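You operate a simulated robot arm through the tools that you are given. There is no shell and no other tool. Be economical: measure what you need, move in short steps, check, and stop when the job is done.

The job below is to be done with a simulated robot arm. You get a single attempt, and the scene is never put back.

JOB
Screw the stop bolt home, then try the hand lever against it.
Fine: screw with the lever locked; push it ahead until it stops short; it ends locked at STOP.

Only the result counts: the job must be done as asked and must still hold three seconds after the hand-in. Knocking over, shifting, dropping, spilling or breaking anything else fails it.

ROBOT AND FRAMES
A 7-joint arm with a two-finger parallel gripper on a trunk, on a base that drives. Base frame: it is fixed to the floor where the robot stands at the start and does not move with it; the origin is under the middle of the robot, x ahead of it, y to its left, z up. Readings come in m, rad, newtons and seconds.
Its first joint turns from -2.897 to 2.897 rad. Places, roughly: hand lever [0.7, 0.3, 0.6]; lock bolt [0.7, 0.4, 0.6]; stop bolt [0.9, 0, 0.8]. Payload 3.43 kg.
The TCP is the grasp point between the finger pads, 0.03 m short of the fingertips. In the tool frame z runs along the fingers and y along their closing line. The gripper opens to 0.094 m. The fingers are 0.028 m wide and 0.01 m thick; the gripper's body (0.05 by 0.096 m) begins 0.055 m behind the TCP.
Orientation is that of the tool frame in the base frame, as [roll, pitch, yaw] about the fixed x, y, z axes, in that order (R = Rz(yaw) Ry(pitch) Rx(roll)). With the fingers straight down and closing along the base's y, the tool's x points along the base's -x, its y along +y and its z along -z.

CONTROLS
- The arm moves only by the tool move_arm. Its argument "commands" is one flat list of numbers, 7 for each row, row after row: the turn, a rotation vector about the base's x, y, z in rad, then the shift along the base's x, y, z in m, then the gripper command, from -1 (fully open) to 1 (shut), values between in proportion. In form: [rx, ry, rz, tx, ty, tz, jaw, rx, ry, rz, tx, ty, tz, jaw, ...]. A call has 1 to 12 rows; each row shifts and turns the commanded pose from where the row before left it. A row lasts 0.2 s, in which the tool goes at most 0.05 m and 0.15 rad; a call with a longer step from one row to the next is refused whole, and so is a gripper value outside its range. Where a pose cannot be reached the arm comes as near as it can. A force on the tool above 40 N (or 10 N above the force at the start of the call, whichever is more), or a blocked arm, ends the call early, and 0.2 s more pass. The fingers move at their own pace (about 0.045 m/s each) and stop on an object; they squeeze with about 22 N. The grip force told is the motor's: it shows also when the fingers shut on nothing. Time passes only in rows, and 0.2 s behind the last, so rows that do not move let the fingers close. The reply holds the time, the measured pose of the TCP, the force on the tool along the base axes, the opening and the grip force, in the units named above and with some noise, with the torque about the TCP (base axes, N m) and any sound that the robot's microphone picked up.
- Cameras (640 x 400 px; columns grow to the right, rows downward): "scene" is now at [0.5008, 0.1813, 1.1878]; the picture's right is [-0.25, -0.97, 0.00], its down [-0.85, 0.22, -0.48] and it looks along [0.46, -0.12, -0.88] (base axes); focal length 263 px, centre (320, 200). "wrist" rides on the gripper at [0.076, 0.014, -0.102] in the tool frame; the picture's right is [-0.18, 0.98, 0.00], its down [-0.75, -0.14, -0.64] and it looks along [-0.63, -0.12, 0.77] (tool axes); focal length 243 px, centre (320, 200). There is no depth. A picture from a camera that has moved, and an enlarged one, comes with that camera's place and axes in the base frame and with its lens. The place of the scene camera against the robot may be out by one fixed shift of up to 0.012 m in any direction.
- grab_frame(camera): a new picture of that camera. The clock stands still meanwhile.
- slide_trunk(by): slides the trunk up (or, below 0, down) by that many m; the arm and the scene camera ride with it, the base frame stays. It gives what a move gives, with no picture.
- steer(legs): drives the robot by 1 to 6 legs, each [ahead, left, turn to the left] in m, m and rad, along the robot's own axes; the way and the turn of a leg run together, so that a leg with both is an arc; at most 1.5 m and 3.142 rad a leg. The arm and the cameras ride along, it lands a little off, and it stops where it bumps. It gives what a move gives.
- head_to(pan, tilt): turns the head with the scene camera to pan (to the left, within 1.798 rad either way) and tilt (down, from -0.506 to 1.204), counted from straight ahead of the robot. It gives what a move gives.
- inspect(camera, box): a new picture of the part [left, top, right, bottom] of that camera's present view, enlarged. The clock stands still meanwhile.
- job_done(): hands the job in; it is judged then, once.

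Work in short steps. Places have to be worked out from the pictures, the camera data and where the tool is seen: move nearer, look again, correct. Check each grasp and each placing, and mend what went wrong. You have 120 turns and 98 pictures in all, those below and enlarged ones among them. Open the gripper and draw the arm clear of the work before you hand the job in, unless the task says otherwise; then end with one line.

The tools are called after "Emit:" as name(argument=value, ...) on one line, values as JSON. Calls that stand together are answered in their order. move_arm: Moves the arm, as the interface text tells. Its arguments: {"type":"object","properties":{"commands":{"type":"array","items":{"type":"number"}}},"required":["commands"]} The other tools are called the same way: slide_trunk (by) slides the trunk up or down; steer (legs) drives the base; head_to (pan, tilt) turns the head that bears the scene camera; grab_frame (camera) takes a picture; inspect (camera, box) takes an enlarged picture of a part of a camera's view; job_done () hands the job in.

At the start:

```text
t: 0.0
position: [0.4963, 0.1808, 0.963]
orientation: [-3.078, -0.272, 3.136]
wrist_force: [-48.5, -72.8, -187.8]
moment: [8.24, -16.35, 4.21]
finger_gap: 0.0942
grip_force: 0.2
trunk travel left (down, up): [-0.275, 0.335]
robot x, y, heading: [0.0038, -0.0031, 0.007]
head pan, tilt: [-0.187, 1.201]
```

scene: 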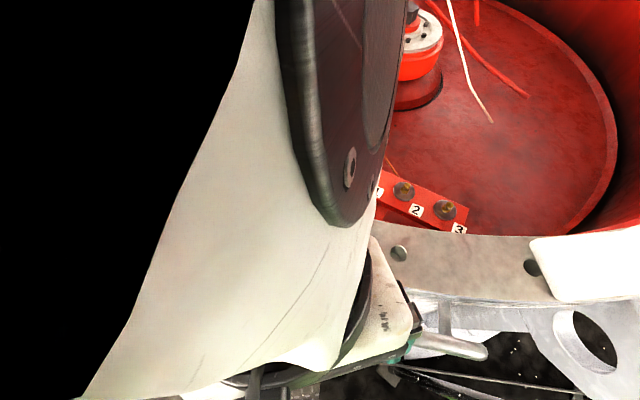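
wrist: 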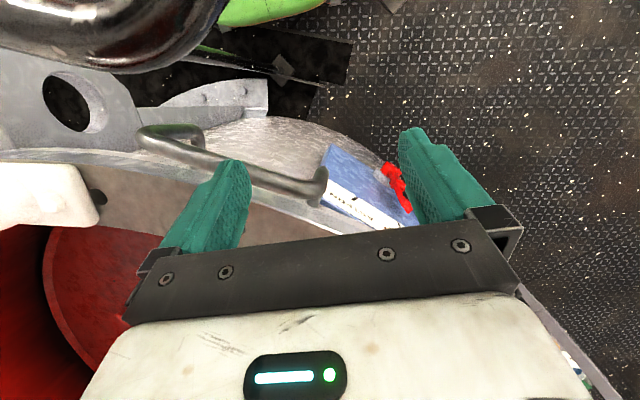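

The scene view is mostly hidden by the arm. I turn the head for a wider look first.

Emit:
head_to(pan=-0.2, tilt=0.7)

```text
t: 0.9
position: [0.4962, 0.1815, 0.9624]
orientation: [-3.081, -0.268, 3.137]
wrist_force: [15.9, 2.9, -37.4]
moment: [-0.84, 0.52, -0.3]
finger_gap: 0.094
grip_force: 0.0
trunk travel left (down, up): [-0.275, 0.335]
robot x, y, heading: [0.0027, 0.0029, -0.001]
head pan, tilt: [-0.201, 0.7]
```

Looking at the new view.

Emit:
grab_frame(camera="scene")

Emit:
grab_frame(camera="wrist")

```text
95 pictures are left
camera scene: at [0.521, 0.1803, 1.2161], right [-0.2, -0.98, 0.0], down [-0.63, 0.13, -0.76], along [0.75, -0.15, -0.64], focal length 263 px, centre (320, 200)
```

scene: 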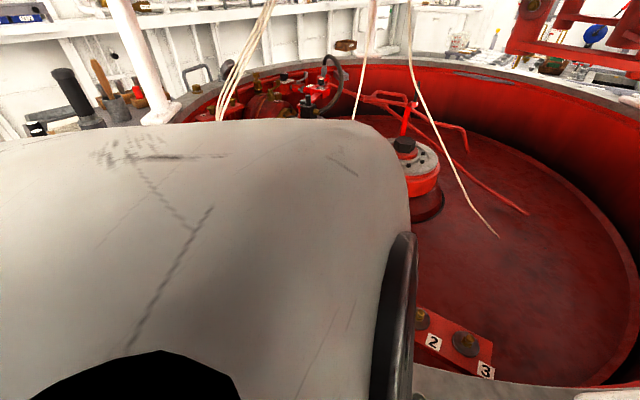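

```text
94 pictures are left
camera wrist: at [0.4506, 0.2033, 1.0798], right [0.17, 0.98, -0.11], down [0.9, -0.1, 0.43], along [0.41, -0.17, -0.9], focal length 243 px, centre (320, 200)
```

wrist: 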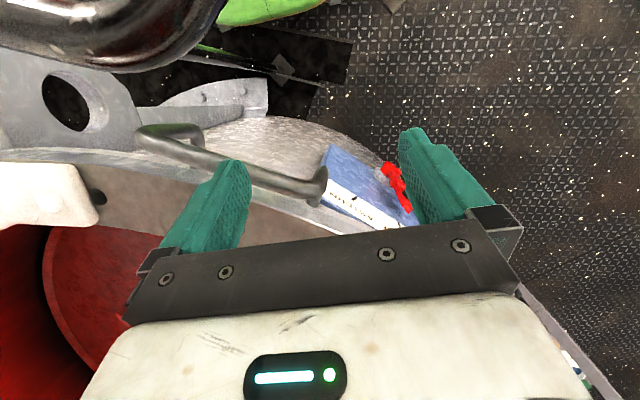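

The arm blocks the work area from the head; I swing the tool left to clear the view.

Emit:
move_arm(commands=[0, 0, 0, -0.01, 0.045, 0.01, -1, 0, 0, 0, -0.01, 0.045, 0.01, -1, 0, 0, 0, -0.01, 0.045, 0.01, -1, 0, 0, 0, -0.01, 0.045, 0.01, -1, 0, 0, 0, -0.01, 0.045, 0, -1, 0, 0, 0, -0.01, 0.045, 0, -1])

Emit:
grab_frame(camera="scene")

Emit:
grab_frame(camera="wrist")

```text
t: 1.2
position: [0.4963, 0.1838, 0.9624]
orientation: [-3.081, -0.268, 3.136]
wrist_force: [-0.7, 0.4, -3.3]
moment: [-0.16, -0.26, -0.02]
finger_gap: 0.094
grip_force: 0.0
trunk travel left (down, up): [-0.275, 0.335]
robot x, y, heading: [-0.0036, -0.0011, -0.001]
head pan, tilt: [-0.201, 0.7]
stopped in row 1: the force on the tool passed its limit at 78 N (the readings are from after the stop); the commanded pose is now the measured one
```

```text
93 pictures are left
camera scene: at [0.5211, 0.1802, 1.2161], right [-0.2, -0.98, 0.0], down [-0.63, 0.13, -0.76], along [0.75, -0.15, -0.64], focal length 263 px, centre (320, 200)
```

scene: 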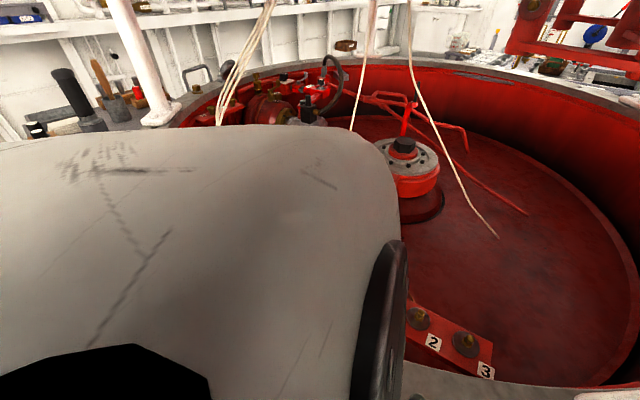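

```text
92 pictures are left
camera wrist: at [0.4497, 0.2059, 1.0795], right [0.17, 0.98, -0.11], down [0.9, -0.11, 0.43], along [0.41, -0.17, -0.9], focal length 243 px, centre (320, 200)
```

wrist: 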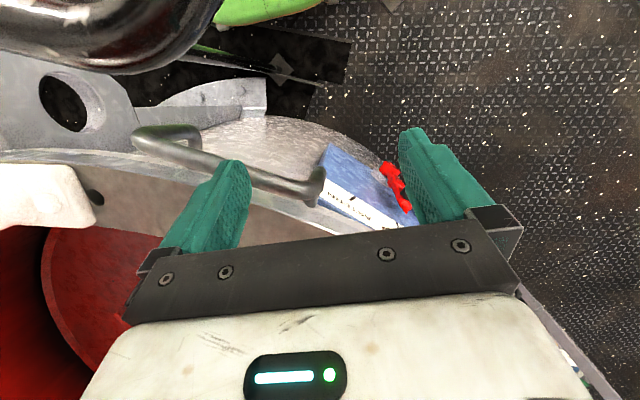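

The first row tripped on force, probably from the sharp acceleration (readings are now near zero). I retry with a gentler ramp.

Emit:
move_arm(commands=[0, 0, 0, 0, 0.008, 0, -1, 0, 0, 0, 0, 0.016, 0.005, -1, 0, 0, 0, -0.005, 0.025, 0.01, -1, 0, 0, 0, -0.01, 0.03, 0.01, -1, 0, 0, 0, -0.01, 0.035, 0.01, -1, 0, 0, 0, -0.01, 0.035, 0.01, -1, 0, 0, 0, -0.01, 0.035, 0.01, -1, 0, 0, 0, -0.01, 0.035, 0.01, -1, 0, 0, 0, -0.01, 0.035, 0.01, -1, 0, 0, 0, 0, 0.02, 0, -1, 0, 0, 0, 0, 0.01, 0, -1])

Emit:
grab_frame(camera="scene")

```text
t: 1.7
position: [0.497, 0.1987, 0.9617]
orientation: [-3.083, -0.26, 3.138]
wrist_force: [-0.5, 0.6, -0.6]
moment: [-0.01, -0.02, -0.01]
finger_gap: 0.094
grip_force: 0.0
trunk travel left (down, up): [-0.275, 0.335]
robot x, y, heading: [0.0032, -0.0013, -0.003]
head pan, tilt: [-0.201, 0.7]
stopped in row 2: the force on the tool passed its limit at 58 N (the readings are from after the stop); the commanded pose is now the measured one
```

```text
91 pictures are left
camera scene: at [0.5212, 0.1803, 1.2161], right [-0.2, -0.98, 0.0], down [-0.63, 0.13, -0.76], along [0.75, -0.15, -0.64], focal length 263 px, centre (320, 200)
```

scene: 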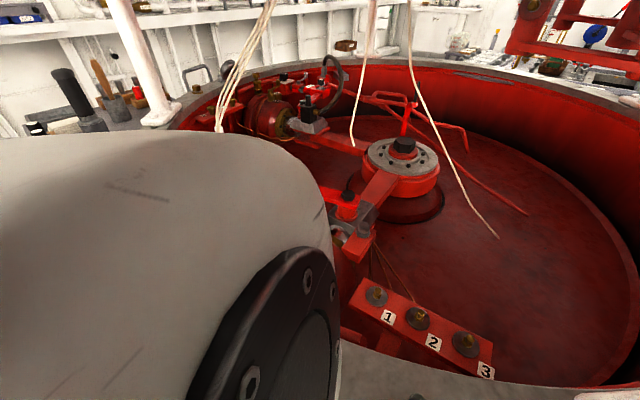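

The arm elbow is swinging clear and the force vanished after the stop, so it's dynamic. I continue slower.

Emit:
move_arm(commands=[0, 0, 0, 0, 0.006, 0, -1, 0, 0, 0, 0, 0.01, 0, -1, 0, 0, 0, 0, 0.012, 0, -1, 0, 0, 0, 0, 0.012, 0, -1, 0, 0, 0, 0, 0.015, 0, -1, 0, 0, 0, 0, 0.015, 0, -1, 0, 0, 0, 0, 0.02, 0, -1, 0, 0, 0, 0, 0.02, 0, -1, 0, 0, 0, 0, 0.025, 0, -1, 0, 0, 0, 0, 0.025, 0, -1, 0, 0, 0, 0, 0.025, 0, -1, 0, 0, 0, 0, 0.01, 0, -1])

Emit:
grab_frame(camera="scene")

```text
t: 4.3
position: [0.496, 0.3936, 0.9628]
orientation: [-3.085, -0.261, 3.141]
wrist_force: [0.0, 0.8, -0.2]
moment: [-0.02, -0.04, 0.01]
finger_gap: 0.0939
grip_force: 0.0
trunk travel left (down, up): [-0.275, 0.335]
robot x, y, heading: [0.0013, -0.0025, -0.005]
head pan, tilt: [-0.201, 0.7]
```

```text
90 pictures are left
camera scene: at [0.5211, 0.1803, 1.2162], right [-0.2, -0.98, 0.0], down [-0.63, 0.13, -0.76], along [0.75, -0.15, -0.64], focal length 263 px, centre (320, 200)
```

scene: 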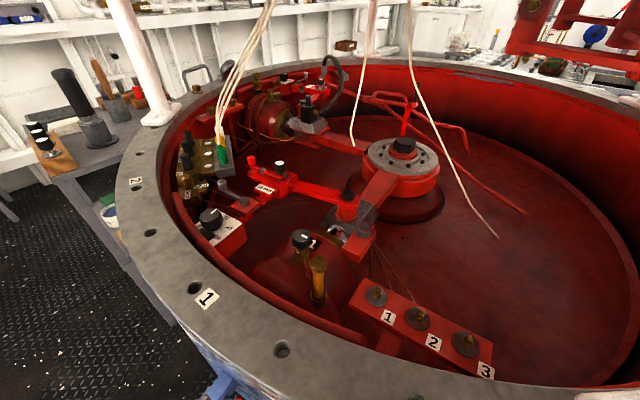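

Clear now. I enlarge the mechanism.

Emit:
inspect(camera="scene", box=[170, 130, 330, 230])

Emit:
inspect(camera="scene", box=[270, 180, 430, 280])

Emit:
inspect(camera="scene", box=[210, 50, 370, 150])

Emit:
inspect(camera="scene", box=[340, 270, 500, 370])

```text
4.00 times, centred on (250, 180) of scene
camera zoom: at [0.5211, 0.1803, 1.2162], right [-0.2, -0.98, 0.0], down [-0.63, 0.13, -0.76], along [0.75, -0.15, -0.64], focal length 1050 px, centre (600, 280)
```

zoom: 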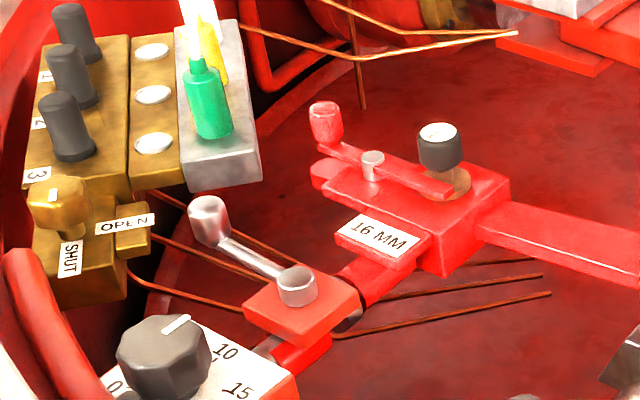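

```text
4.00 times, centred on (350, 230) of scene
camera zoom: at [0.5211, 0.1803, 1.2162], right [-0.2, -0.98, 0.0], down [-0.63, 0.13, -0.76], along [0.75, -0.15, -0.64], focal length 1050 px, centre (200, 80)
```

zoom: 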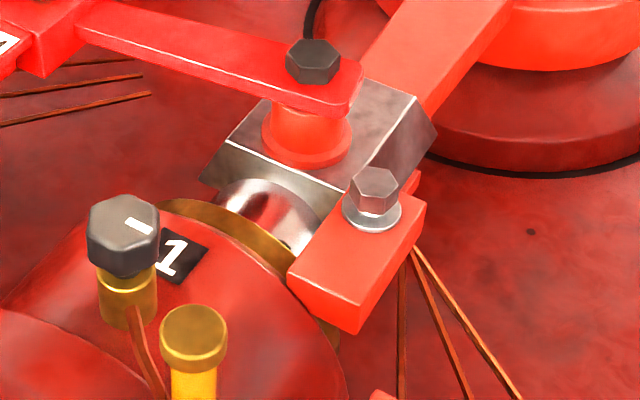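

```text
4.00 times, centred on (290, 100) of scene
camera zoom: at [0.5211, 0.1803, 1.2162], right [-0.2, -0.98, 0.0], down [-0.63, 0.13, -0.76], along [0.75, -0.15, -0.64], focal length 1050 px, centre (440, 600)
```

zoom: 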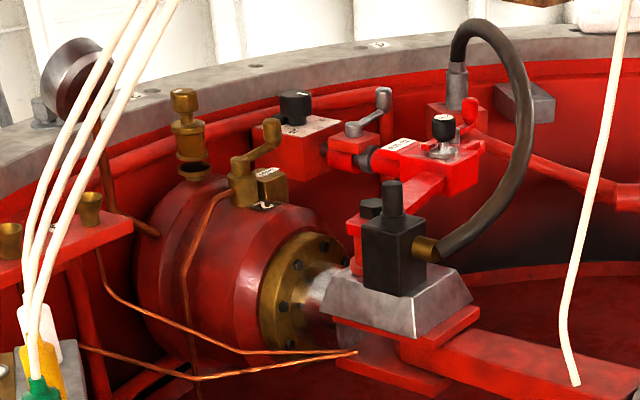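

```text
4.00 times, centred on (420, 320) of scene
camera zoom: at [0.5211, 0.1803, 1.2162], right [-0.2, -0.98, 0.0], down [-0.63, 0.13, -0.76], along [0.75, -0.15, -0.64], focal length 1050 px, centre (-80, -280)
```

zoom: 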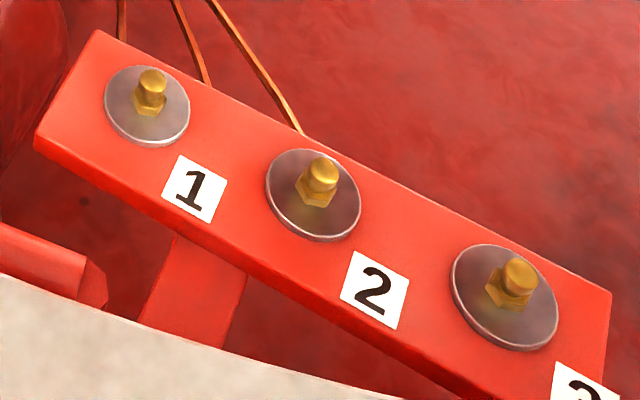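

Stop bolt fits the silver hex head at about pixel (364,227). The hand lever projects near the bottom edge outside the rim, so I look down there.

Emit:
head_to(pan=0.3, tilt=1.15)

Emit:
grab_frame(camera="scene")

Emit:
grab_frame(camera="wrist")

```text
t: 5.3
position: [0.4965, 0.3935, 0.962]
orientation: [-3.086, -0.261, 3.141]
wrist_force: [0.5, -0.3, -0.1]
moment: [0.03, -0.01, 0.01]
finger_gap: 0.094
grip_force: 0.0
trunk travel left (down, up): [-0.275, 0.335]
robot x, y, heading: [0.0003, 0.002, -0.005]
head pan, tilt: [0.3, 1.15]
```

```text
85 pictures are left
camera scene: at [0.4948, 0.2149, 1.1831], right [0.29, -0.96, 0.0], down [-0.87, -0.27, -0.41], along [0.39, 0.12, -0.91], focal length 263 px, centre (320, 200)
```

scene: 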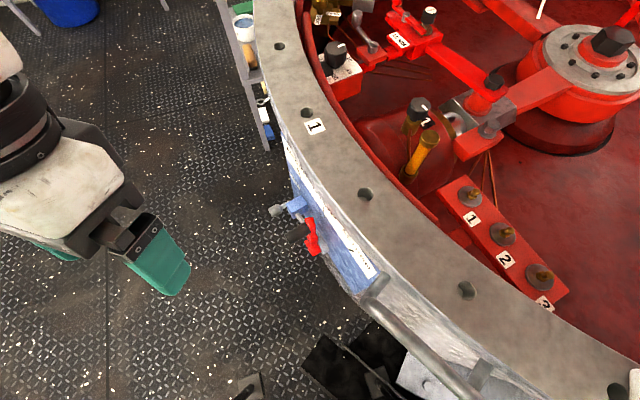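

```text
84 pictures are left
camera wrist: at [0.4494, 0.4143, 1.08], right [0.16, 0.98, -0.1], down [0.9, -0.1, 0.43], along [0.41, -0.16, -0.9], focal length 243 px, centre (320, 200)
```

wrist: 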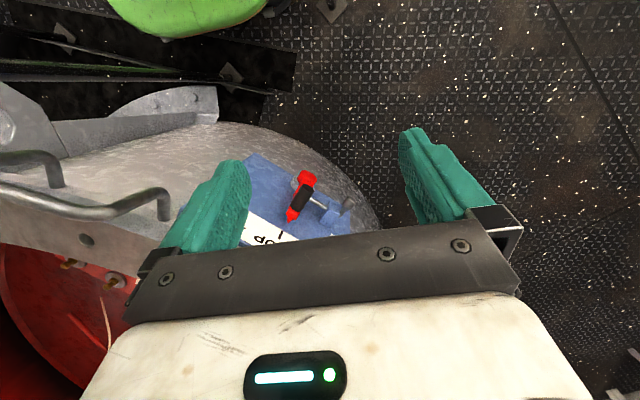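

Emit:
inspect(camera="scene", box=[250, 170, 390, 290])

Emit:
inspect(camera="wrist", box=[230, 140, 390, 250])

```text
3.33 times, centred on (320, 230) of scene
camera zoom: at [0.4948, 0.2149, 1.1831], right [0.29, -0.96, 0.0], down [-0.87, -0.27, -0.41], along [0.39, 0.12, -0.91], focal length 875 px, centre (320, 100)
```

zoom: 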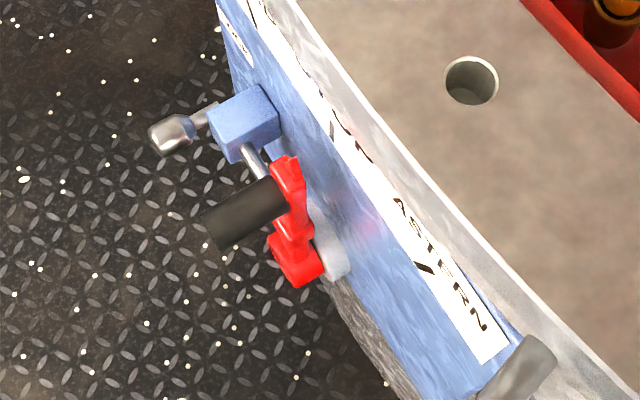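

```text
3.64 times, centred on (310, 195) of wrist
camera zoom: at [0.4494, 0.4143, 1.08], right [0.16, 0.98, -0.1], down [0.9, -0.1, 0.43], along [0.41, -0.16, -0.9], focal length 882 px, centre (356, 218)
```

zoom: 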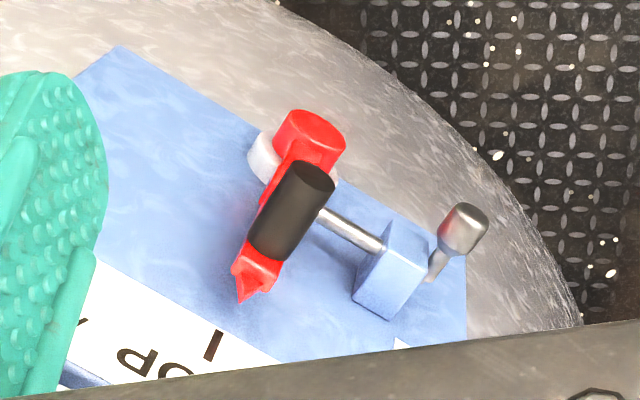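

The lever plate (blue, ASTERN/STOP) sits on the tank's outer wall: red lever with a black grip, blue block with a silver-handled slide bolt. First the stop bolt: I straighten the tool to vertical and move toward it for a wrist view.

Emit:
move_arm(commands=[0, 0, 0, 0.005, -0.005, 0.003, -1, 0.005, -0.02, 0, 0.01, -0.012, 0.005, -1, 0.005, -0.02, 0, 0.015, -0.018, 0.007, -1, 0.005, -0.025, 0, 0.02, -0.025, 0.007, -1, 0.005, -0.025, 0, 0.022, -0.028, 0.007, -1, 0.005, -0.025, 0, 0.022, -0.028, 0.005, -1, 0.005, -0.025, 0, 0.022, -0.028, 0.005, -1, 0.005, -0.025, 0, 0.022, -0.028, 0.0, -1, 0.005, -0.025, 0, 0.022, -0.028, 0.0, -1, 0.005, -0.025, 0, 0.022, -0.028, 0.0, -1, 0.005, -0.025, 0, 0.022, -0.028, 0.0, -1, 0.007, -0.02, 0, 0.012, -0.016, 0.0, -1])

```text
t: 7.3
position: [0.6134, 0.2522, 1.0004]
orientation: [-3.116, -0.073, -2.956]
wrist_force: [-0.1, -0.4, 0.5]
moment: [0.01, 0.04, 0.0]
finger_gap: 0.0939
grip_force: 0.1
trunk travel left (down, up): [-0.275, 0.335]
robot x, y, heading: [-0.0028, 0.001, 0.003]
head pan, tilt: [0.3, 1.15]
stopped in row 10: the arm was blocked; the commanded pose is now the measured one
```

The arm was blocked on the way; I check what blocks it.

Emit:
grab_frame(camera="scene")

Emit:
grab_frame(camera="wrist")

```text
81 pictures are left
camera scene: at [0.4947, 0.215, 1.1831], right [0.3, -0.96, 0.0], down [-0.87, -0.27, -0.41], along [0.39, 0.12, -0.91], focal length 263 px, centre (320, 200)
```

scene: 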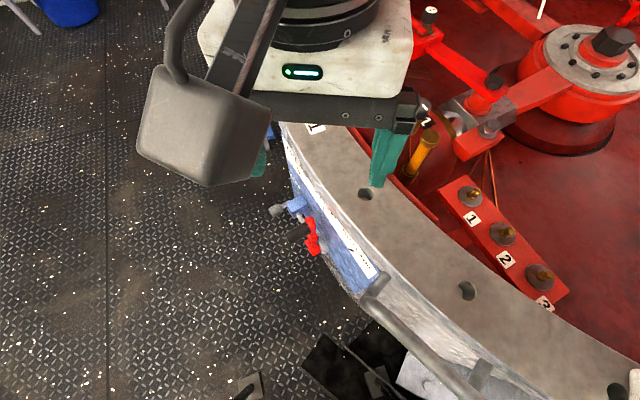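

```text
80 pictures are left
camera wrist: at [0.5436, 0.2569, 1.1076], right [0.0, 1.0, -0.04], down [0.81, 0.02, 0.59], along [0.59, -0.03, -0.81], focal length 243 px, centre (320, 200)
```

wrist: 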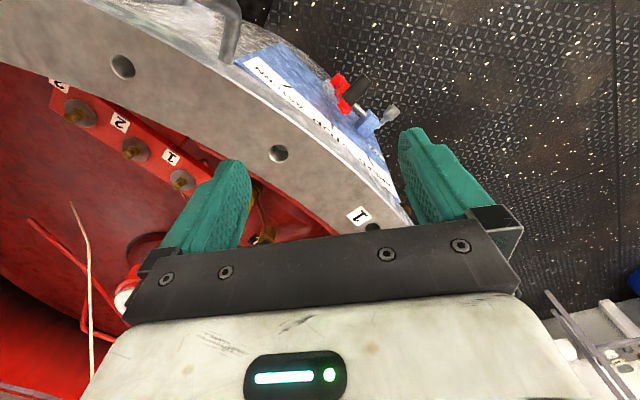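

The wrist camera housing is close to the head. I raise the trunk for room; the tool can then hang lower relative to the head.

Emit:
slide_trunk(by=0.25)

Emit:
move_arm(commands=[0, 0, 0, 0, 0, -0.006, -1, 0, 0, 0, 0, 0, -0.012, -1, 0, 0, 0, 0, 0, -0.02, -1, 0, 0, 0, 0, 0, -0.025, -1, 0, 0, 0, 0, 0, -0.025, -1, 0, 0, 0, 0, 0, -0.025, -1, 0, 0, 0, 0, 0, -0.025, -1, 0, 0, 0, 0, 0, -0.025, -1, 0, 0, 0, 0, 0, -0.025, -1, 0, 0, 0, 0, 0, -0.015, -1])

```text
t: 9.7
position: [0.6121, 0.2529, 1.2466]
orientation: [-3.125, -0.085, -2.957]
wrist_force: [0.1, -0.1, -5.4]
moment: [0.16, 0.24, 0.05]
finger_gap: 0.0943
grip_force: 0.0
trunk travel left (down, up): [-0.523, 0.087]
robot x, y, heading: [0.0003, -0.0002, 0.004]
head pan, tilt: [0.3, 1.15]
stopped: the force on the tool passed its limit at 46 N (the readings are from after the stop); the commanded pose is now the measured one
```

```text
t: 11.9
position: [0.6134, 0.2535, 1.0439]
orientation: [-3.125, -0.082, -2.956]
wrist_force: [0.2, -0.8, 0.3]
moment: [0.02, -0.01, -0.01]
finger_gap: 0.0941
grip_force: 0.0
trunk travel left (down, up): [-0.523, 0.087]
robot x, y, heading: [0.0005, 0.001, -0.0]
head pan, tilt: [0.3, 1.15]
```

Free now. I move over toward the stop bolt, straightening the tool.

Emit:
move_arm(commands=[0, 0, 0, 0.005, -0.005, -0.003, -1, 0, 0, -0.01, 0.012, -0.012, -0.005, -1, 0, -0.01, -0.02, 0.02, -0.018, -0.005, -1, 0, -0.01, -0.02, 0.024, -0.022, -0.005, -1, 0, -0.01, -0.02, 0.026, -0.025, -0.005, -1, 0, -0.01, -0.02, 0.026, -0.025, -0.005, -1, 0, -0.01, -0.02, 0.026, -0.025, -0.005, -1, 0, -0.01, -0.02, 0.026, -0.025, -0.005, -1, 0, -0.01, -0.02, 0.026, -0.025, -0.005, -1, 0, -0.01, -0.02, 0.026, -0.025, -0.005, -1, 0, 0, -0.01, 0.02, -0.018, -0.005, -1, 0, 0, 0, 0.01, -0.01, 0, -1])

Emit:
grab_frame(camera="wrist")

```text
t: 14.5
position: [0.8581, 0.0179, 0.9897]
orientation: [-3.116, -0.004, -3.137]
wrist_force: [-0.1, 0.1, -0.3]
moment: [0.01, -0.01, -0.01]
finger_gap: 0.0941
grip_force: 0.1
trunk travel left (down, up): [-0.523, 0.087]
robot x, y, heading: [-0.0011, -0.0006, 0.004]
head pan, tilt: [0.3, 1.15]
```

```text
79 pictures are left
camera wrist: at [0.7833, 0.0351, 1.0924], right [0.18, 0.98, -0.02], down [0.76, -0.12, 0.64], along [0.63, -0.13, -0.77], focal length 243 px, centre (320, 200)
```

wrist: 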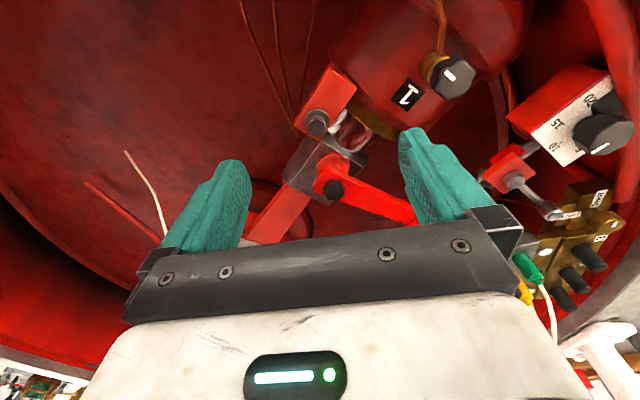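

Stop bolt head triangulates to about (0.90, 0.005, 0.795). I enlarge it.

Emit:
inspect(camera="wrist", box=[280, 70, 380, 170])

```text
4.00 times, centred on (330, 120) of wrist
camera zoom: at [0.7833, 0.0351, 1.0924], right [0.18, 0.98, -0.02], down [0.76, -0.12, 0.64], along [0.63, -0.13, -0.77], focal length 970 px, centre (280, 520)
```

zoom: 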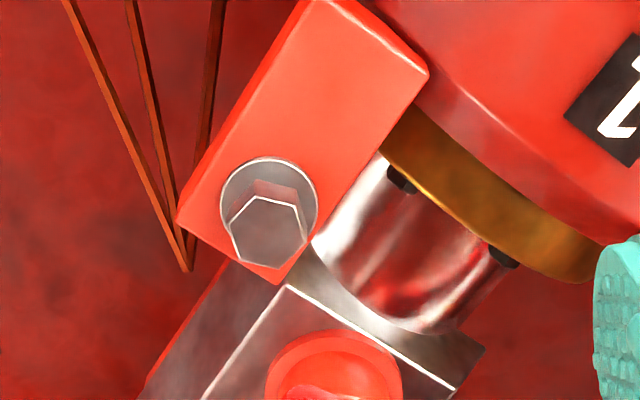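

It is a vertical hex bolt with a flange. I move above it to z 0.90 to check alignment and hex orientation.

Emit:
move_arm(commands=[0, 0, 0, 0.006, -0.002, -0.008, -1, 0, 0, 0, 0.01, -0.003, -0.016, -1, 0, 0, 0, 0.01, -0.003, -0.022, -1, 0, 0, 0, 0.01, -0.003, -0.022, -1, 0, 0, 0, 0.006, -0.002, -0.016, -1, 0, 0, 0, 0, 0, -0.006, -1])

Emit:
grab_frame(camera="wrist")

Emit:
inspect(camera="wrist", box=[260, 60, 380, 160])

```text
t: 15.9
position: [0.9009, 0.0061, 0.9007]
orientation: [-3.117, -0.003, -3.135]
wrist_force: [0.6, 0.2, -0.4]
moment: [0.0, 0.0, -0.01]
finger_gap: 0.0939
grip_force: 0.0
trunk travel left (down, up): [-0.523, 0.087]
robot x, y, heading: [0.0012, -0.0002, -0.004]
head pan, tilt: [0.3, 1.15]
```

```text
77 pictures are left
camera wrist: at [0.8251, 0.0226, 1.003], right [0.18, 0.98, -0.02], down [0.76, -0.12, 0.64], along [0.63, -0.13, -0.77], focal length 243 px, centre (320, 200)
```

wrist: 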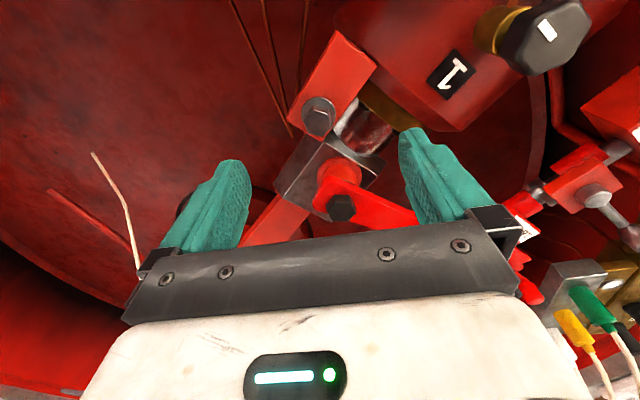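

```text
4.00 times, centred on (320, 110) of wrist
camera zoom: at [0.8251, 0.0226, 1.003], right [0.18, 0.98, -0.02], down [0.76, -0.12, 0.64], along [0.63, -0.13, -0.77], focal length 970 px, centre (320, 560)
```

zoom: 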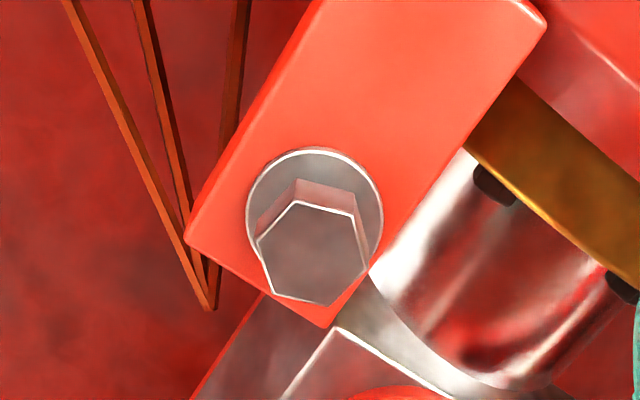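

Head is ~21 mm across flats, ~24 mm high, centre near (0.906, 0.003) with flats nearly facing the jaws (about 4° off). I centre, square up and descend partly.

Emit:
move_arm(commands=[0.012, 0, 0.03, 0.003, -0.001, -0.008, -1, 0.012, 0, 0.03, 0.003, -0.002, -0.016, -1, 0, 0, 0, 0, 0, -0.02, -1, 0, 0, 0, 0, 0, -0.016, -1, 0, 0, 0, 0, 0, -0.01, -1, 0, 0, 0, 0, 0, 0, -1])

Emit:
grab_frame(camera="wrist")

Emit:
inspect(camera="wrist", box=[260, 90, 380, 190])

```text
t: 17.3
position: [0.907, 0.0016, 0.8307]
orientation: [-3.141, -0.001, -3.078]
wrist_force: [-1.1, -0.3, 0.7]
moment: [0.02, 0.0, 0.01]
finger_gap: 0.0942
grip_force: 0.1
trunk travel left (down, up): [-0.523, 0.087]
robot x, y, heading: [0.001, -0.0005, -0.0]
head pan, tilt: [0.3, 1.15]
```

```text
75 pictures are left
camera wrist: at [0.8309, 0.0116, 0.9331], right [0.12, 0.99, 0.0], down [0.76, -0.09, 0.64], along [0.64, -0.08, -0.77], focal length 243 px, centre (320, 200)
```

wrist: 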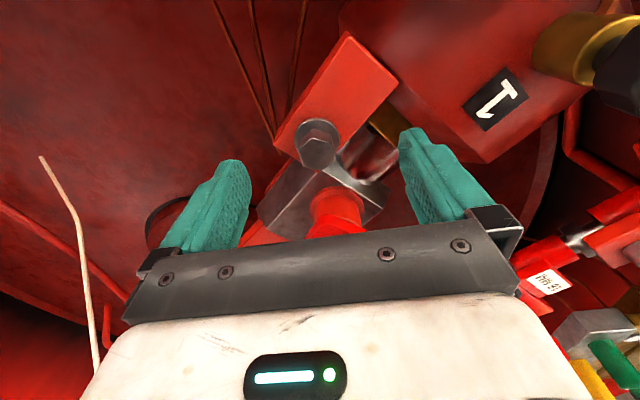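

```text
4.00 times, centred on (320, 140) of wrist
camera zoom: at [0.8309, 0.0116, 0.9331], right [0.12, 0.99, 0.0], down [0.76, -0.09, 0.64], along [0.64, -0.08, -0.77], focal length 970 px, centre (320, 440)
```

zoom: 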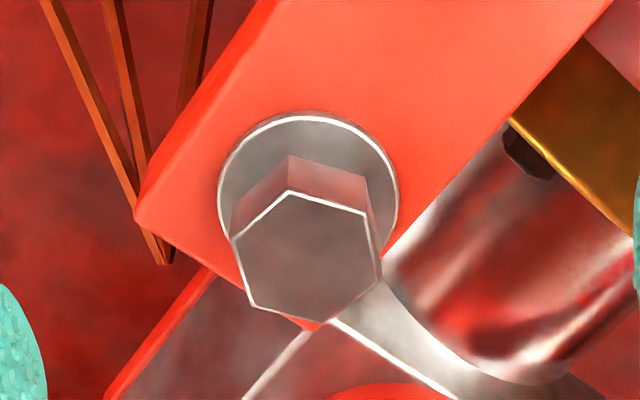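

Head top resolves to ~(0.910, 0.000, 0.79). I descend to TCP z≈0.802 (tips just above the flange) and close.

Emit:
move_arm(commands=[0, 0, 0.03, 0.002, -0.001, -0.007, -1, 0, 0, 0.02, 0.001, 0, -0.01, -1, 0, 0, 0, 0, 0, -0.008, -1, 0, 0, 0, 0, 0, -0.003, -1, 0, 0, 0, 0, 0, 0, -0.3, 0, 0, 0, 0, 0, 0, 0.3, 0, 0, 0, 0, 0, 0, 1, 0, 0, 0, 0, 0, 0, 1, 0, 0, 0, 0, 0, 0, 1])

Emit:
inspect(camera="wrist", box=[240, 90, 400, 210])

```text
t: 19.3
position: [0.9101, -0.0019, 0.8031]
orientation: [-3.14, -0.002, -3.028]
wrist_force: [3.0, -11.3, -2.0]
moment: [-0.09, -0.09, -0.06]
finger_gap: 0.025
grip_force: 32.4
trunk travel left (down, up): [-0.523, 0.087]
robot x, y, heading: [-0.0015, 0.0012, -0.0]
head pan, tilt: [0.3, 1.15]
```

```text
3.33 times, centred on (320, 150) of wrist
camera zoom: at [0.8333, 0.0048, 0.9052], right [0.07, 1.0, 0.0], down [0.77, -0.05, 0.64], along [0.64, -0.05, -0.77], focal length 809 px, centre (320, 367)
```

zoom: 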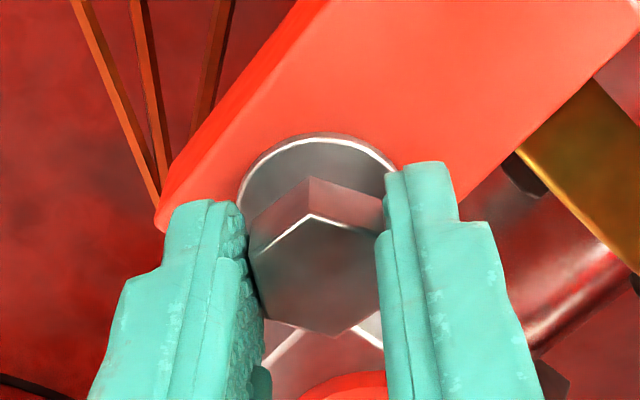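

Gripped at 25 mm on the flats. I turn clockwise (negative about z) in small steps and watch the torque.

Emit:
move_arm(commands=[0, 0, -0.05, 0, -0.001, 0, 1, 0, 0, -0.08, 0, 0, 0, 1, 0, 0, -0.1, 0, 0, 0, 1, 0, 0, -0.1, 0, 0, 0, 1, 0, 0, -0.1, 0, 0, 0, 1, 0, 0, -0.1, 0, 0, 0, 1])

Emit:
inspect(camera="wrist", box=[240, 90, 400, 210])

```text
t: 20.7
position: [0.9107, -0.0003, 0.8028]
orientation: [3.141, -0.002, 2.725]
wrist_force: [4.4, -13.1, -2.7]
moment: [-0.13, -0.62, -0.02]
finger_gap: 0.0249
grip_force: 45.0
trunk travel left (down, up): [-0.523, 0.087]
robot x, y, heading: [0.0001, 0.0025, 0.003]
head pan, tilt: [0.3, 1.15]
```

```text
3.33 times, centred on (320, 150) of wrist
camera zoom: at [0.8469, 0.0441, 0.9048], right [0.57, 0.82, 0.0], down [0.63, -0.43, 0.64], along [0.53, -0.36, -0.77], focal length 809 px, centre (320, 367)
```

zoom: 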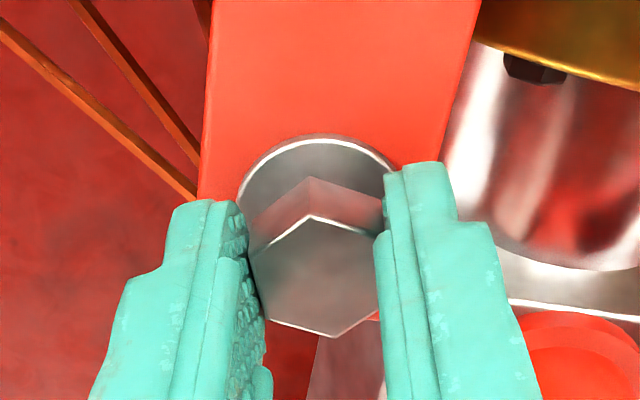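

The bolt turns with the jaws, low torque. I continue clockwise, further.

Emit:
move_arm(commands=[0, 0, -0.06, 0, 0, 0, 1, 0, 0, -0.1, 0, 0, 0, 1, 0, 0, -0.12, 0, 0, 0, 1, 0, 0, -0.12, 0, 0, 0, 1, 0, 0, -0.12, 0, 0, 0, 1, 0, 0, -0.12, 0, 0, 0, 1, 0, 0, -0.12, 0, 0, 0, 1, 0, 0, -0.12, 0, 0, 0, 1, 0, 0, -0.12, 0, 0, 0, 1, 0, 0, -0.12, 0, 0, 0, 1, 0, 0, -0.12, 0, 0, 0, 1, 0, 0, -0.06, 0, 0, 0, 1])

Emit:
grab_frame(camera="wrist")

```text
t: 23.1
position: [0.9128, 0.0017, 0.8019]
orientation: [3.137, -0.004, 1.538]
wrist_force: [13.5, -0.9, -17.4]
moment: [-0.26, -0.13, 0.09]
finger_gap: 0.0249
grip_force: 44.9
trunk travel left (down, up): [-0.523, 0.087]
robot x, y, heading: [0.0, 0.0025, -0.001]
head pan, tilt: [0.3, 1.15]
stopped in row 11: the force on the tool passed its limit at 40 N (the readings are from after the stop); the commanded pose is now the measured one
```

```text
71 pictures are left
camera wrist: at [0.929, 0.0772, 0.9042], right [0.98, -0.21, 0.0], down [-0.17, -0.75, 0.64], along [-0.13, -0.62, -0.77], focal length 243 px, centre (320, 200)
```

wrist: 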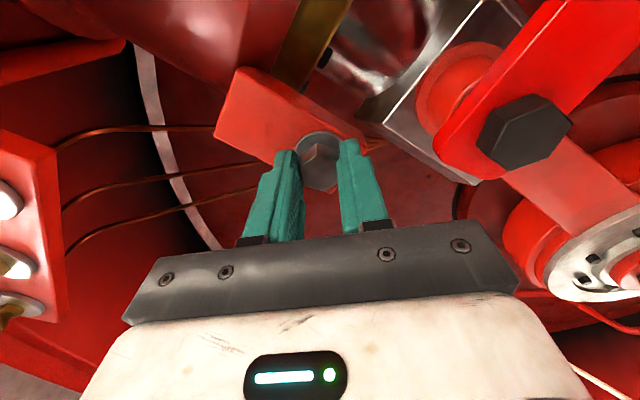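

The bolt draws down as it turns (≈0.8 mm/rad), pulling on the fingers. I continue, feeding down slightly.

Emit:
move_arm(commands=[0, 0, 0, 0, 0, -0.0006, 1, 0, 0, -0.06, 0, 0, -0.0001, 1, 0, 0, -0.1, 0, 0, -0.0001, 1, 0, 0, -0.1, 0, 0, -0.0001, 1, 0, 0, -0.1, 0, 0, -0.0001, 1, 0, 0, -0.1, 0, 0, -0.0001, 1, 0, 0, -0.1, 0, 0, -0.0001, 1, 0, 0, -0.1, 0, 0, -0.0001, 1])

Emit:
inspect(camera="wrist", box=[240, 90, 400, 210])

```text
t: 24.9
position: [0.9144, 0.0006, 0.8018]
orientation: [3.133, -0.006, 0.879]
wrist_force: [34.3, -2.6, -19.5]
moment: [-0.25, -0.12, 0.11]
finger_gap: 0.0251
grip_force: 44.7
trunk travel left (down, up): [-0.523, 0.087]
robot x, y, heading: [0.0011, 0.0061, -0.001]
head pan, tilt: [0.3, 1.15]
```

```text
3.33 times, centred on (320, 150) of wrist
camera zoom: at [0.973, 0.051, 0.9039], right [0.64, -0.77, 0.01], down [-0.6, -0.49, 0.64], along [-0.49, -0.41, -0.77], focal length 809 px, centre (320, 367)
```

zoom: 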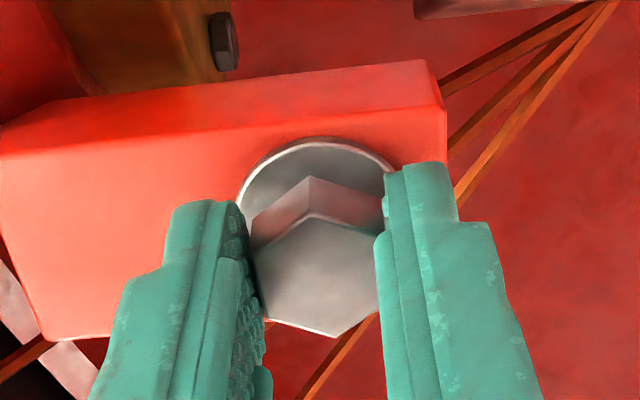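

Side force has built because the grip is slightly off the bolt's axis (true centre ≈ (0.9125, 0)). I release, lift and rotate back by two and four hex faces to re-grip.

Emit:
move_arm(commands=[0, 0, 0, 0, 0, 0, 0, 0, 0, 0, -0.001, -0.001, 0, 0, 0, 0, 0, 0, 0, 0.008, 0, 0, 0, 0, 0, 0, 0.015, 0, 0, 0, 0.06, 0, 0, 0.01, 0, 0, 0, 0.1, 0, 0, 0, 0, 0, 0, 0.14, 0, 0, 0, 0, 0, 0, 0.14, 0, 0, 0, 0, 0, 0, 0.14, 0, 0, 0, 0, 0, 0, 0.14, 0, 0, 0, 0, 0, 0, 0.14, 0, 0, 0, 0, 0, 0, 0.14, 0, 0, 0, 0])

Emit:
move_arm(commands=[0, 0, 0.1, 0, 0, 0, 0, 0, 0, 0.14, 0, 0, 0, 0, 0, 0, 0.14, 0, 0, 0, 0, 0, 0, 0.14, 0, 0, 0, 0, 0, 0, 0.14, 0, 0, 0, 0, 0, 0, 0.14, 0, 0, 0, 0, 0, 0, 0.14, 0, 0, 0, 0, 0, 0, 0.14, 0, 0, 0, 0, 0, 0, 0.0, 0, 0, 0, 0])

Emit:
inspect(camera="wrist", box=[240, 90, 400, 210])

```text
t: 27.5
position: [0.9111, 0.0001, 0.834]
orientation: [3.138, -0.004, 1.882]
wrist_force: [0.3, -0.3, 0.5]
moment: [-0.01, 0.0, 0.04]
finger_gap: 0.0471
grip_force: 0.1
trunk travel left (down, up): [-0.523, 0.087]
robot x, y, heading: [0.0023, 0.0025, 0.001]
head pan, tilt: [0.3, 1.15]
```

```text
t: 29.5
position: [0.9109, -0.0004, 0.8354]
orientation: [3.137, -0.004, 2.958]
wrist_force: [0.5, 0.2, -1.0]
moment: [0.01, -0.03, -0.01]
finger_gap: 0.047
grip_force: 0.0
trunk travel left (down, up): [-0.523, 0.087]
robot x, y, heading: [-0.0005, -0.0, -0.001]
head pan, tilt: [0.3, 1.15]
```

```text
3.33 times, centred on (320, 150) of wrist
camera zoom: at [0.839, 0.0279, 0.9373], right [0.36, 0.93, 0.0], down [0.72, -0.28, 0.64], along [0.6, -0.23, -0.77], focal length 809 px, centre (320, 367)
```

zoom: 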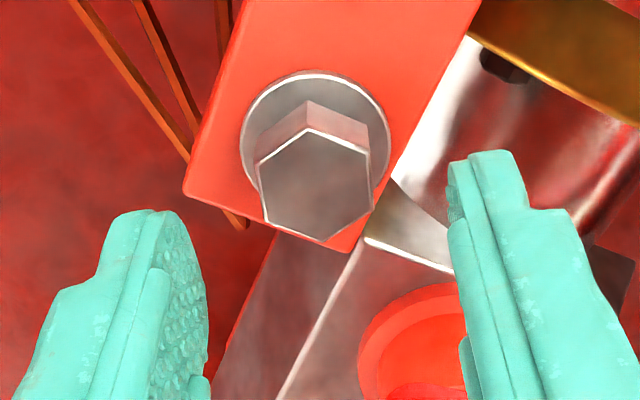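

Aligned again. I try rotating back another two faces for a longer stroke.

Emit:
move_arm(commands=[0, 0, 0.09, 0, 0, 0, 0, 0, 0, 0.14, 0, 0, 0, 0, 0, 0, 0.14, 0, 0, 0, 0, 0, 0, 0.14, 0, 0, 0, 0, 0, 0, 0.14, 0, 0, 0, 0, 0, 0, 0.14, 0, 0, 0, 0, 0, 0, 0.14, 0, 0, 0, 0, 0, 0, 0.1, 0, 0, 0, 0])

Emit:
move_arm(commands=[0, 0, 0.1, 0, 0, 0, 0, 0, 0, 0.14, 0, 0, 0, 0, 0, 0, 0.14, 0, 0, 0, 0, 0, 0, 0.14, 0, 0, 0, 0, 0, 0, 0.14, 0, 0, 0, 0, 0, 0, 0.14, 0, 0, 0, 0, 0, 0, 0.14, 0, 0, 0, 0, 0, 0, 0.1, 0, 0, 0, 0])

Emit:
inspect(camera="wrist", box=[240, 90, 400, 210])

```text
t: 31.3
position: [0.9098, 0.0008, 0.8354]
orientation: [3.136, -0.003, -2.291]
wrist_force: [0.4, 0.3, 0.2]
moment: [-0.03, -0.01, -0.02]
finger_gap: 0.047
grip_force: 0.0
trunk travel left (down, up): [-0.523, 0.087]
robot x, y, heading: [0.0013, -0.0001, 0.0]
head pan, tilt: [0.3, 1.15]
```

```text
t: 33.1
position: [0.9112, 0.0005, 0.835]
orientation: [3.134, -0.004, -1.251]
wrist_force: [1.5, -0.7, 0.5]
moment: [-0.02, 0.01, -0.06]
finger_gap: 0.0468
grip_force: 0.1
trunk travel left (down, up): [-0.523, 0.087]
robot x, y, heading: [0.0007, 0.0047, 0.0]
head pan, tilt: [0.3, 1.15]
```

```text
3.33 times, centred on (320, 150) of wrist
camera zoom: at [0.9217, -0.0758, 0.9374], right [-0.99, -0.13, 0.0], down [-0.1, 0.76, 0.64], along [-0.09, 0.63, -0.77], focal length 809 px, centre (320, 367)
```

zoom: 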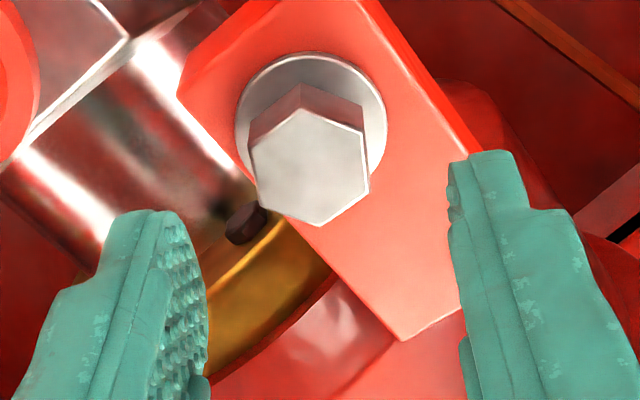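

Reach is fine. Averaged over views the bolt axis is ≈(0.912, −0.002); I centre there, descend and grip.

Emit:
move_arm(commands=[0, 0, 0, 0.001, -0.0025, -0.007, 0, 0, 0, 0, 0, 0, -0.012, 0, 0, 0, 0, 0, 0, -0.01, 0, 0, 0, 0, 0, 0, -0.0055, 0, 0, 0, 0, 0, 0, 0, 0.3, 0, 0, 0, 0, 0, 0, 1, 0, 0, 0, 0, 0, 0, 1, 0, 0, 0, 0, 0, 0, 1])

```text
t: 34.9
position: [0.9129, -0.0014, 0.8007]
orientation: [3.141, -0.004, -1.255]
wrist_force: [13.8, 4.0, -2.2]
moment: [0.14, -0.75, 0.0]
finger_gap: 0.0248
grip_force: 44.8
trunk travel left (down, up): [-0.523, 0.087]
robot x, y, heading: [-0.0003, -0.001, -0.004]
head pan, tilt: [0.3, 1.15]
```

Gripped; a small +x correction, then turn clockwise again with slight down feed.

Emit:
move_arm(commands=[0, 0, -0.05, 0.001, 0, 0, 1, 0, 0, -0.1, 0, 0, -0.0001, 1, 0, 0, -0.12, 0, 0, -0.0001, 1, 0, 0, -0.12, 0, 0, -0.0001, 1, 0, 0, -0.12, 0, 0, -0.0001, 1, 0, 0, -0.12, 0, 0, -0.0001, 1, 0, 0, -0.12, 0, 0, -0.0001, 1, 0, 0, -0.12, 0, 0, -0.0001, 1, 0, 0, -0.12, 0, 0, -0.0001, 1, 0, 0, -0.12, 0, 0, -0.0001, 1, 0, 0, -0.12, 0, 0, -0.0001, 1, 0, 0, -0.08, 0, 0, -0.0001, 1])

```text
t: 37.5
position: [0.912, -0.0017, 0.799]
orientation: [3.135, -0.003, -2.567]
wrist_force: [-1.2, 8.7, 7.8]
moment: [0.13, -0.39, 0.02]
finger_gap: 0.025
grip_force: 44.6
trunk travel left (down, up): [-0.523, 0.087]
robot x, y, heading: [-0.0055, -0.0001, 0.002]
head pan, tilt: [0.3, 1.15]
```

Good, small forces. Continue with a bit less feed.

Emit:
move_arm(commands=[0, 0, -0.06, 0, 0.0005, 0, 1, 0, 0, -0.1, 0, 0, 0, 1, 0, 0, -0.12, 0, 0, -0.0001, 1, 0, 0, -0.12, 0, 0, 0, 1, 0, 0, -0.12, 0, 0, -0.0001, 1, 0, 0, -0.12, 0, 0, 0, 1, 0, 0, -0.12, 0, 0, -0.0001, 1, 0, 0, -0.12, 0, 0, -0.0001, 1, 0, 0, -0.12, 0, 0, -0.0001, 1, 0, 0, -0.12, 0, 0, 0, 1, 0, 0, -0.12, 0, 0, -0.0001, 1, 0, 0, -0.08, 0, 0, 0, 1])

Emit:
inspect(camera="wrist", box=[240, 90, 400, 210])

```text
t: 40.1
position: [0.9133, -0.0013, 0.7978]
orientation: [3.138, -0.005, 2.398]
wrist_force: [-1.8, 10.4, -1.7]
moment: [0.04, 0.32, 0.03]
finger_gap: 0.025
grip_force: 45.1
trunk travel left (down, up): [-0.523, 0.087]
robot x, y, heading: [0.0017, 0.0014, -0.004]
head pan, tilt: [0.3, 1.15]
```

```text
3.33 times, centred on (320, 150) of wrist
camera zoom: at [0.8663, 0.0612, 0.9006], right [0.8, 0.6, 0.0], down [0.46, -0.62, 0.64], along [0.38, -0.51, -0.77], focal length 809 px, centre (320, 367)
```

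zoom: 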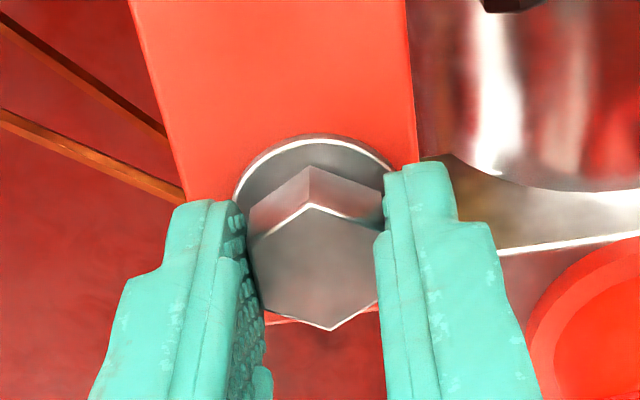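

Still turning freely. Continue.

Emit:
move_arm(commands=[0, 0, -0.06, 0, 0.0005, 0, 1, 0, 0, -0.1, 0, 0, -0.0001, 1, 0, 0, -0.12, 0, 0, -0.0001, 1, 0, 0, -0.12, 0, 0, -0.0001, 1, 0, 0, -0.12, 0, 0, -0.0001, 1, 0, 0, -0.12, 0, 0, -0.0001, 1, 0, 0, -0.12, 0, 0, -0.0001, 1, 0, 0, -0.12, 0, 0, -0.0001, 1, 0, 0, -0.12, 0, 0, -0.0001, 1, 0, 0, -0.12, 0, 0, 0, 1, 0, 0, -0.12, 0, 0, -0.0001, 1, 0, 0, -0.12, 0, 0, -0.0001, 1])

Emit:
inspect(camera="wrist", box=[240, 90, 400, 210])

```text
t: 42.7
position: [0.9121, -0.0023, 0.7959]
orientation: [3.136, -0.003, 1.035]
wrist_force: [-4.4, 3.9, -6.3]
moment: [0.23, 0.4, 0.26]
finger_gap: 0.0248
grip_force: 45.0
trunk travel left (down, up): [-0.523, 0.087]
robot x, y, heading: [-0.0041, -0.0002, 0.003]
head pan, tilt: [0.3, 1.15]
```

```text
3.33 times, centred on (320, 150) of wrist
camera zoom: at [0.9631, 0.0562, 0.8994], right [0.75, -0.66, 0.0], down [-0.51, -0.57, 0.64], along [-0.42, -0.48, -0.77], focal length 809 px, centre (320, 367)
```

zoom: 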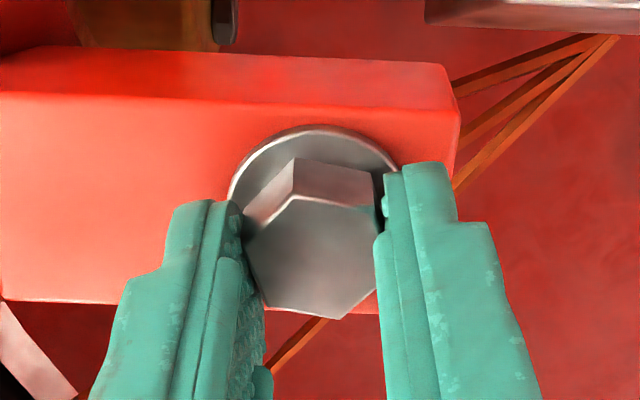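

The head has slipped slightly in the jaws and reaction torque rose to 0.26 N·m: probably home. I turn a little further to confirm.

Emit:
move_arm(commands=[0, 0, -0.06, 0, 0, 0, 1, 0, 0, -0.06, 0, 0, 0, 1, 0, 0, -0.06, 0, 0, 0, 1])

Emit:
inspect(camera="wrist", box=[240, 90, 400, 210])

```text
t: 43.5
position: [0.9109, -0.0026, 0.796]
orientation: [3.136, -0.002, 0.855]
wrist_force: [-8.2, 0.6, -5.4]
moment: [-0.13, 0.43, 0.54]
finger_gap: 0.0246
grip_force: 45.3
trunk travel left (down, up): [-0.523, 0.087]
robot x, y, heading: [0.0002, 0.0039, -0.003]
head pan, tilt: [0.3, 1.15]
```

```text
3.33 times, centred on (320, 150) of wrist
camera zoom: at [0.9728, 0.0472, 0.8996], right [0.62, -0.78, 0.0], down [-0.6, -0.48, 0.64], along [-0.5, -0.4, -0.77], focal length 809 px, centre (320, 367)
```

zoom: 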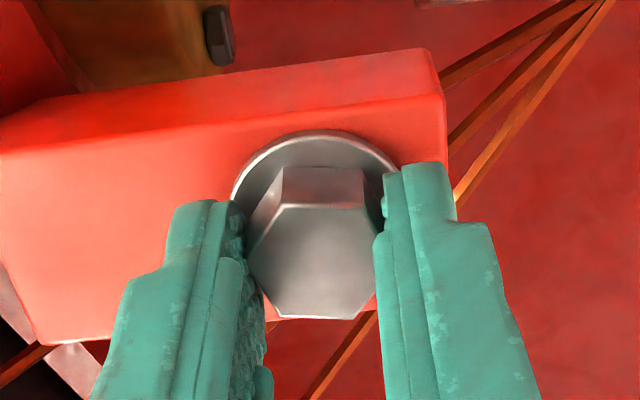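

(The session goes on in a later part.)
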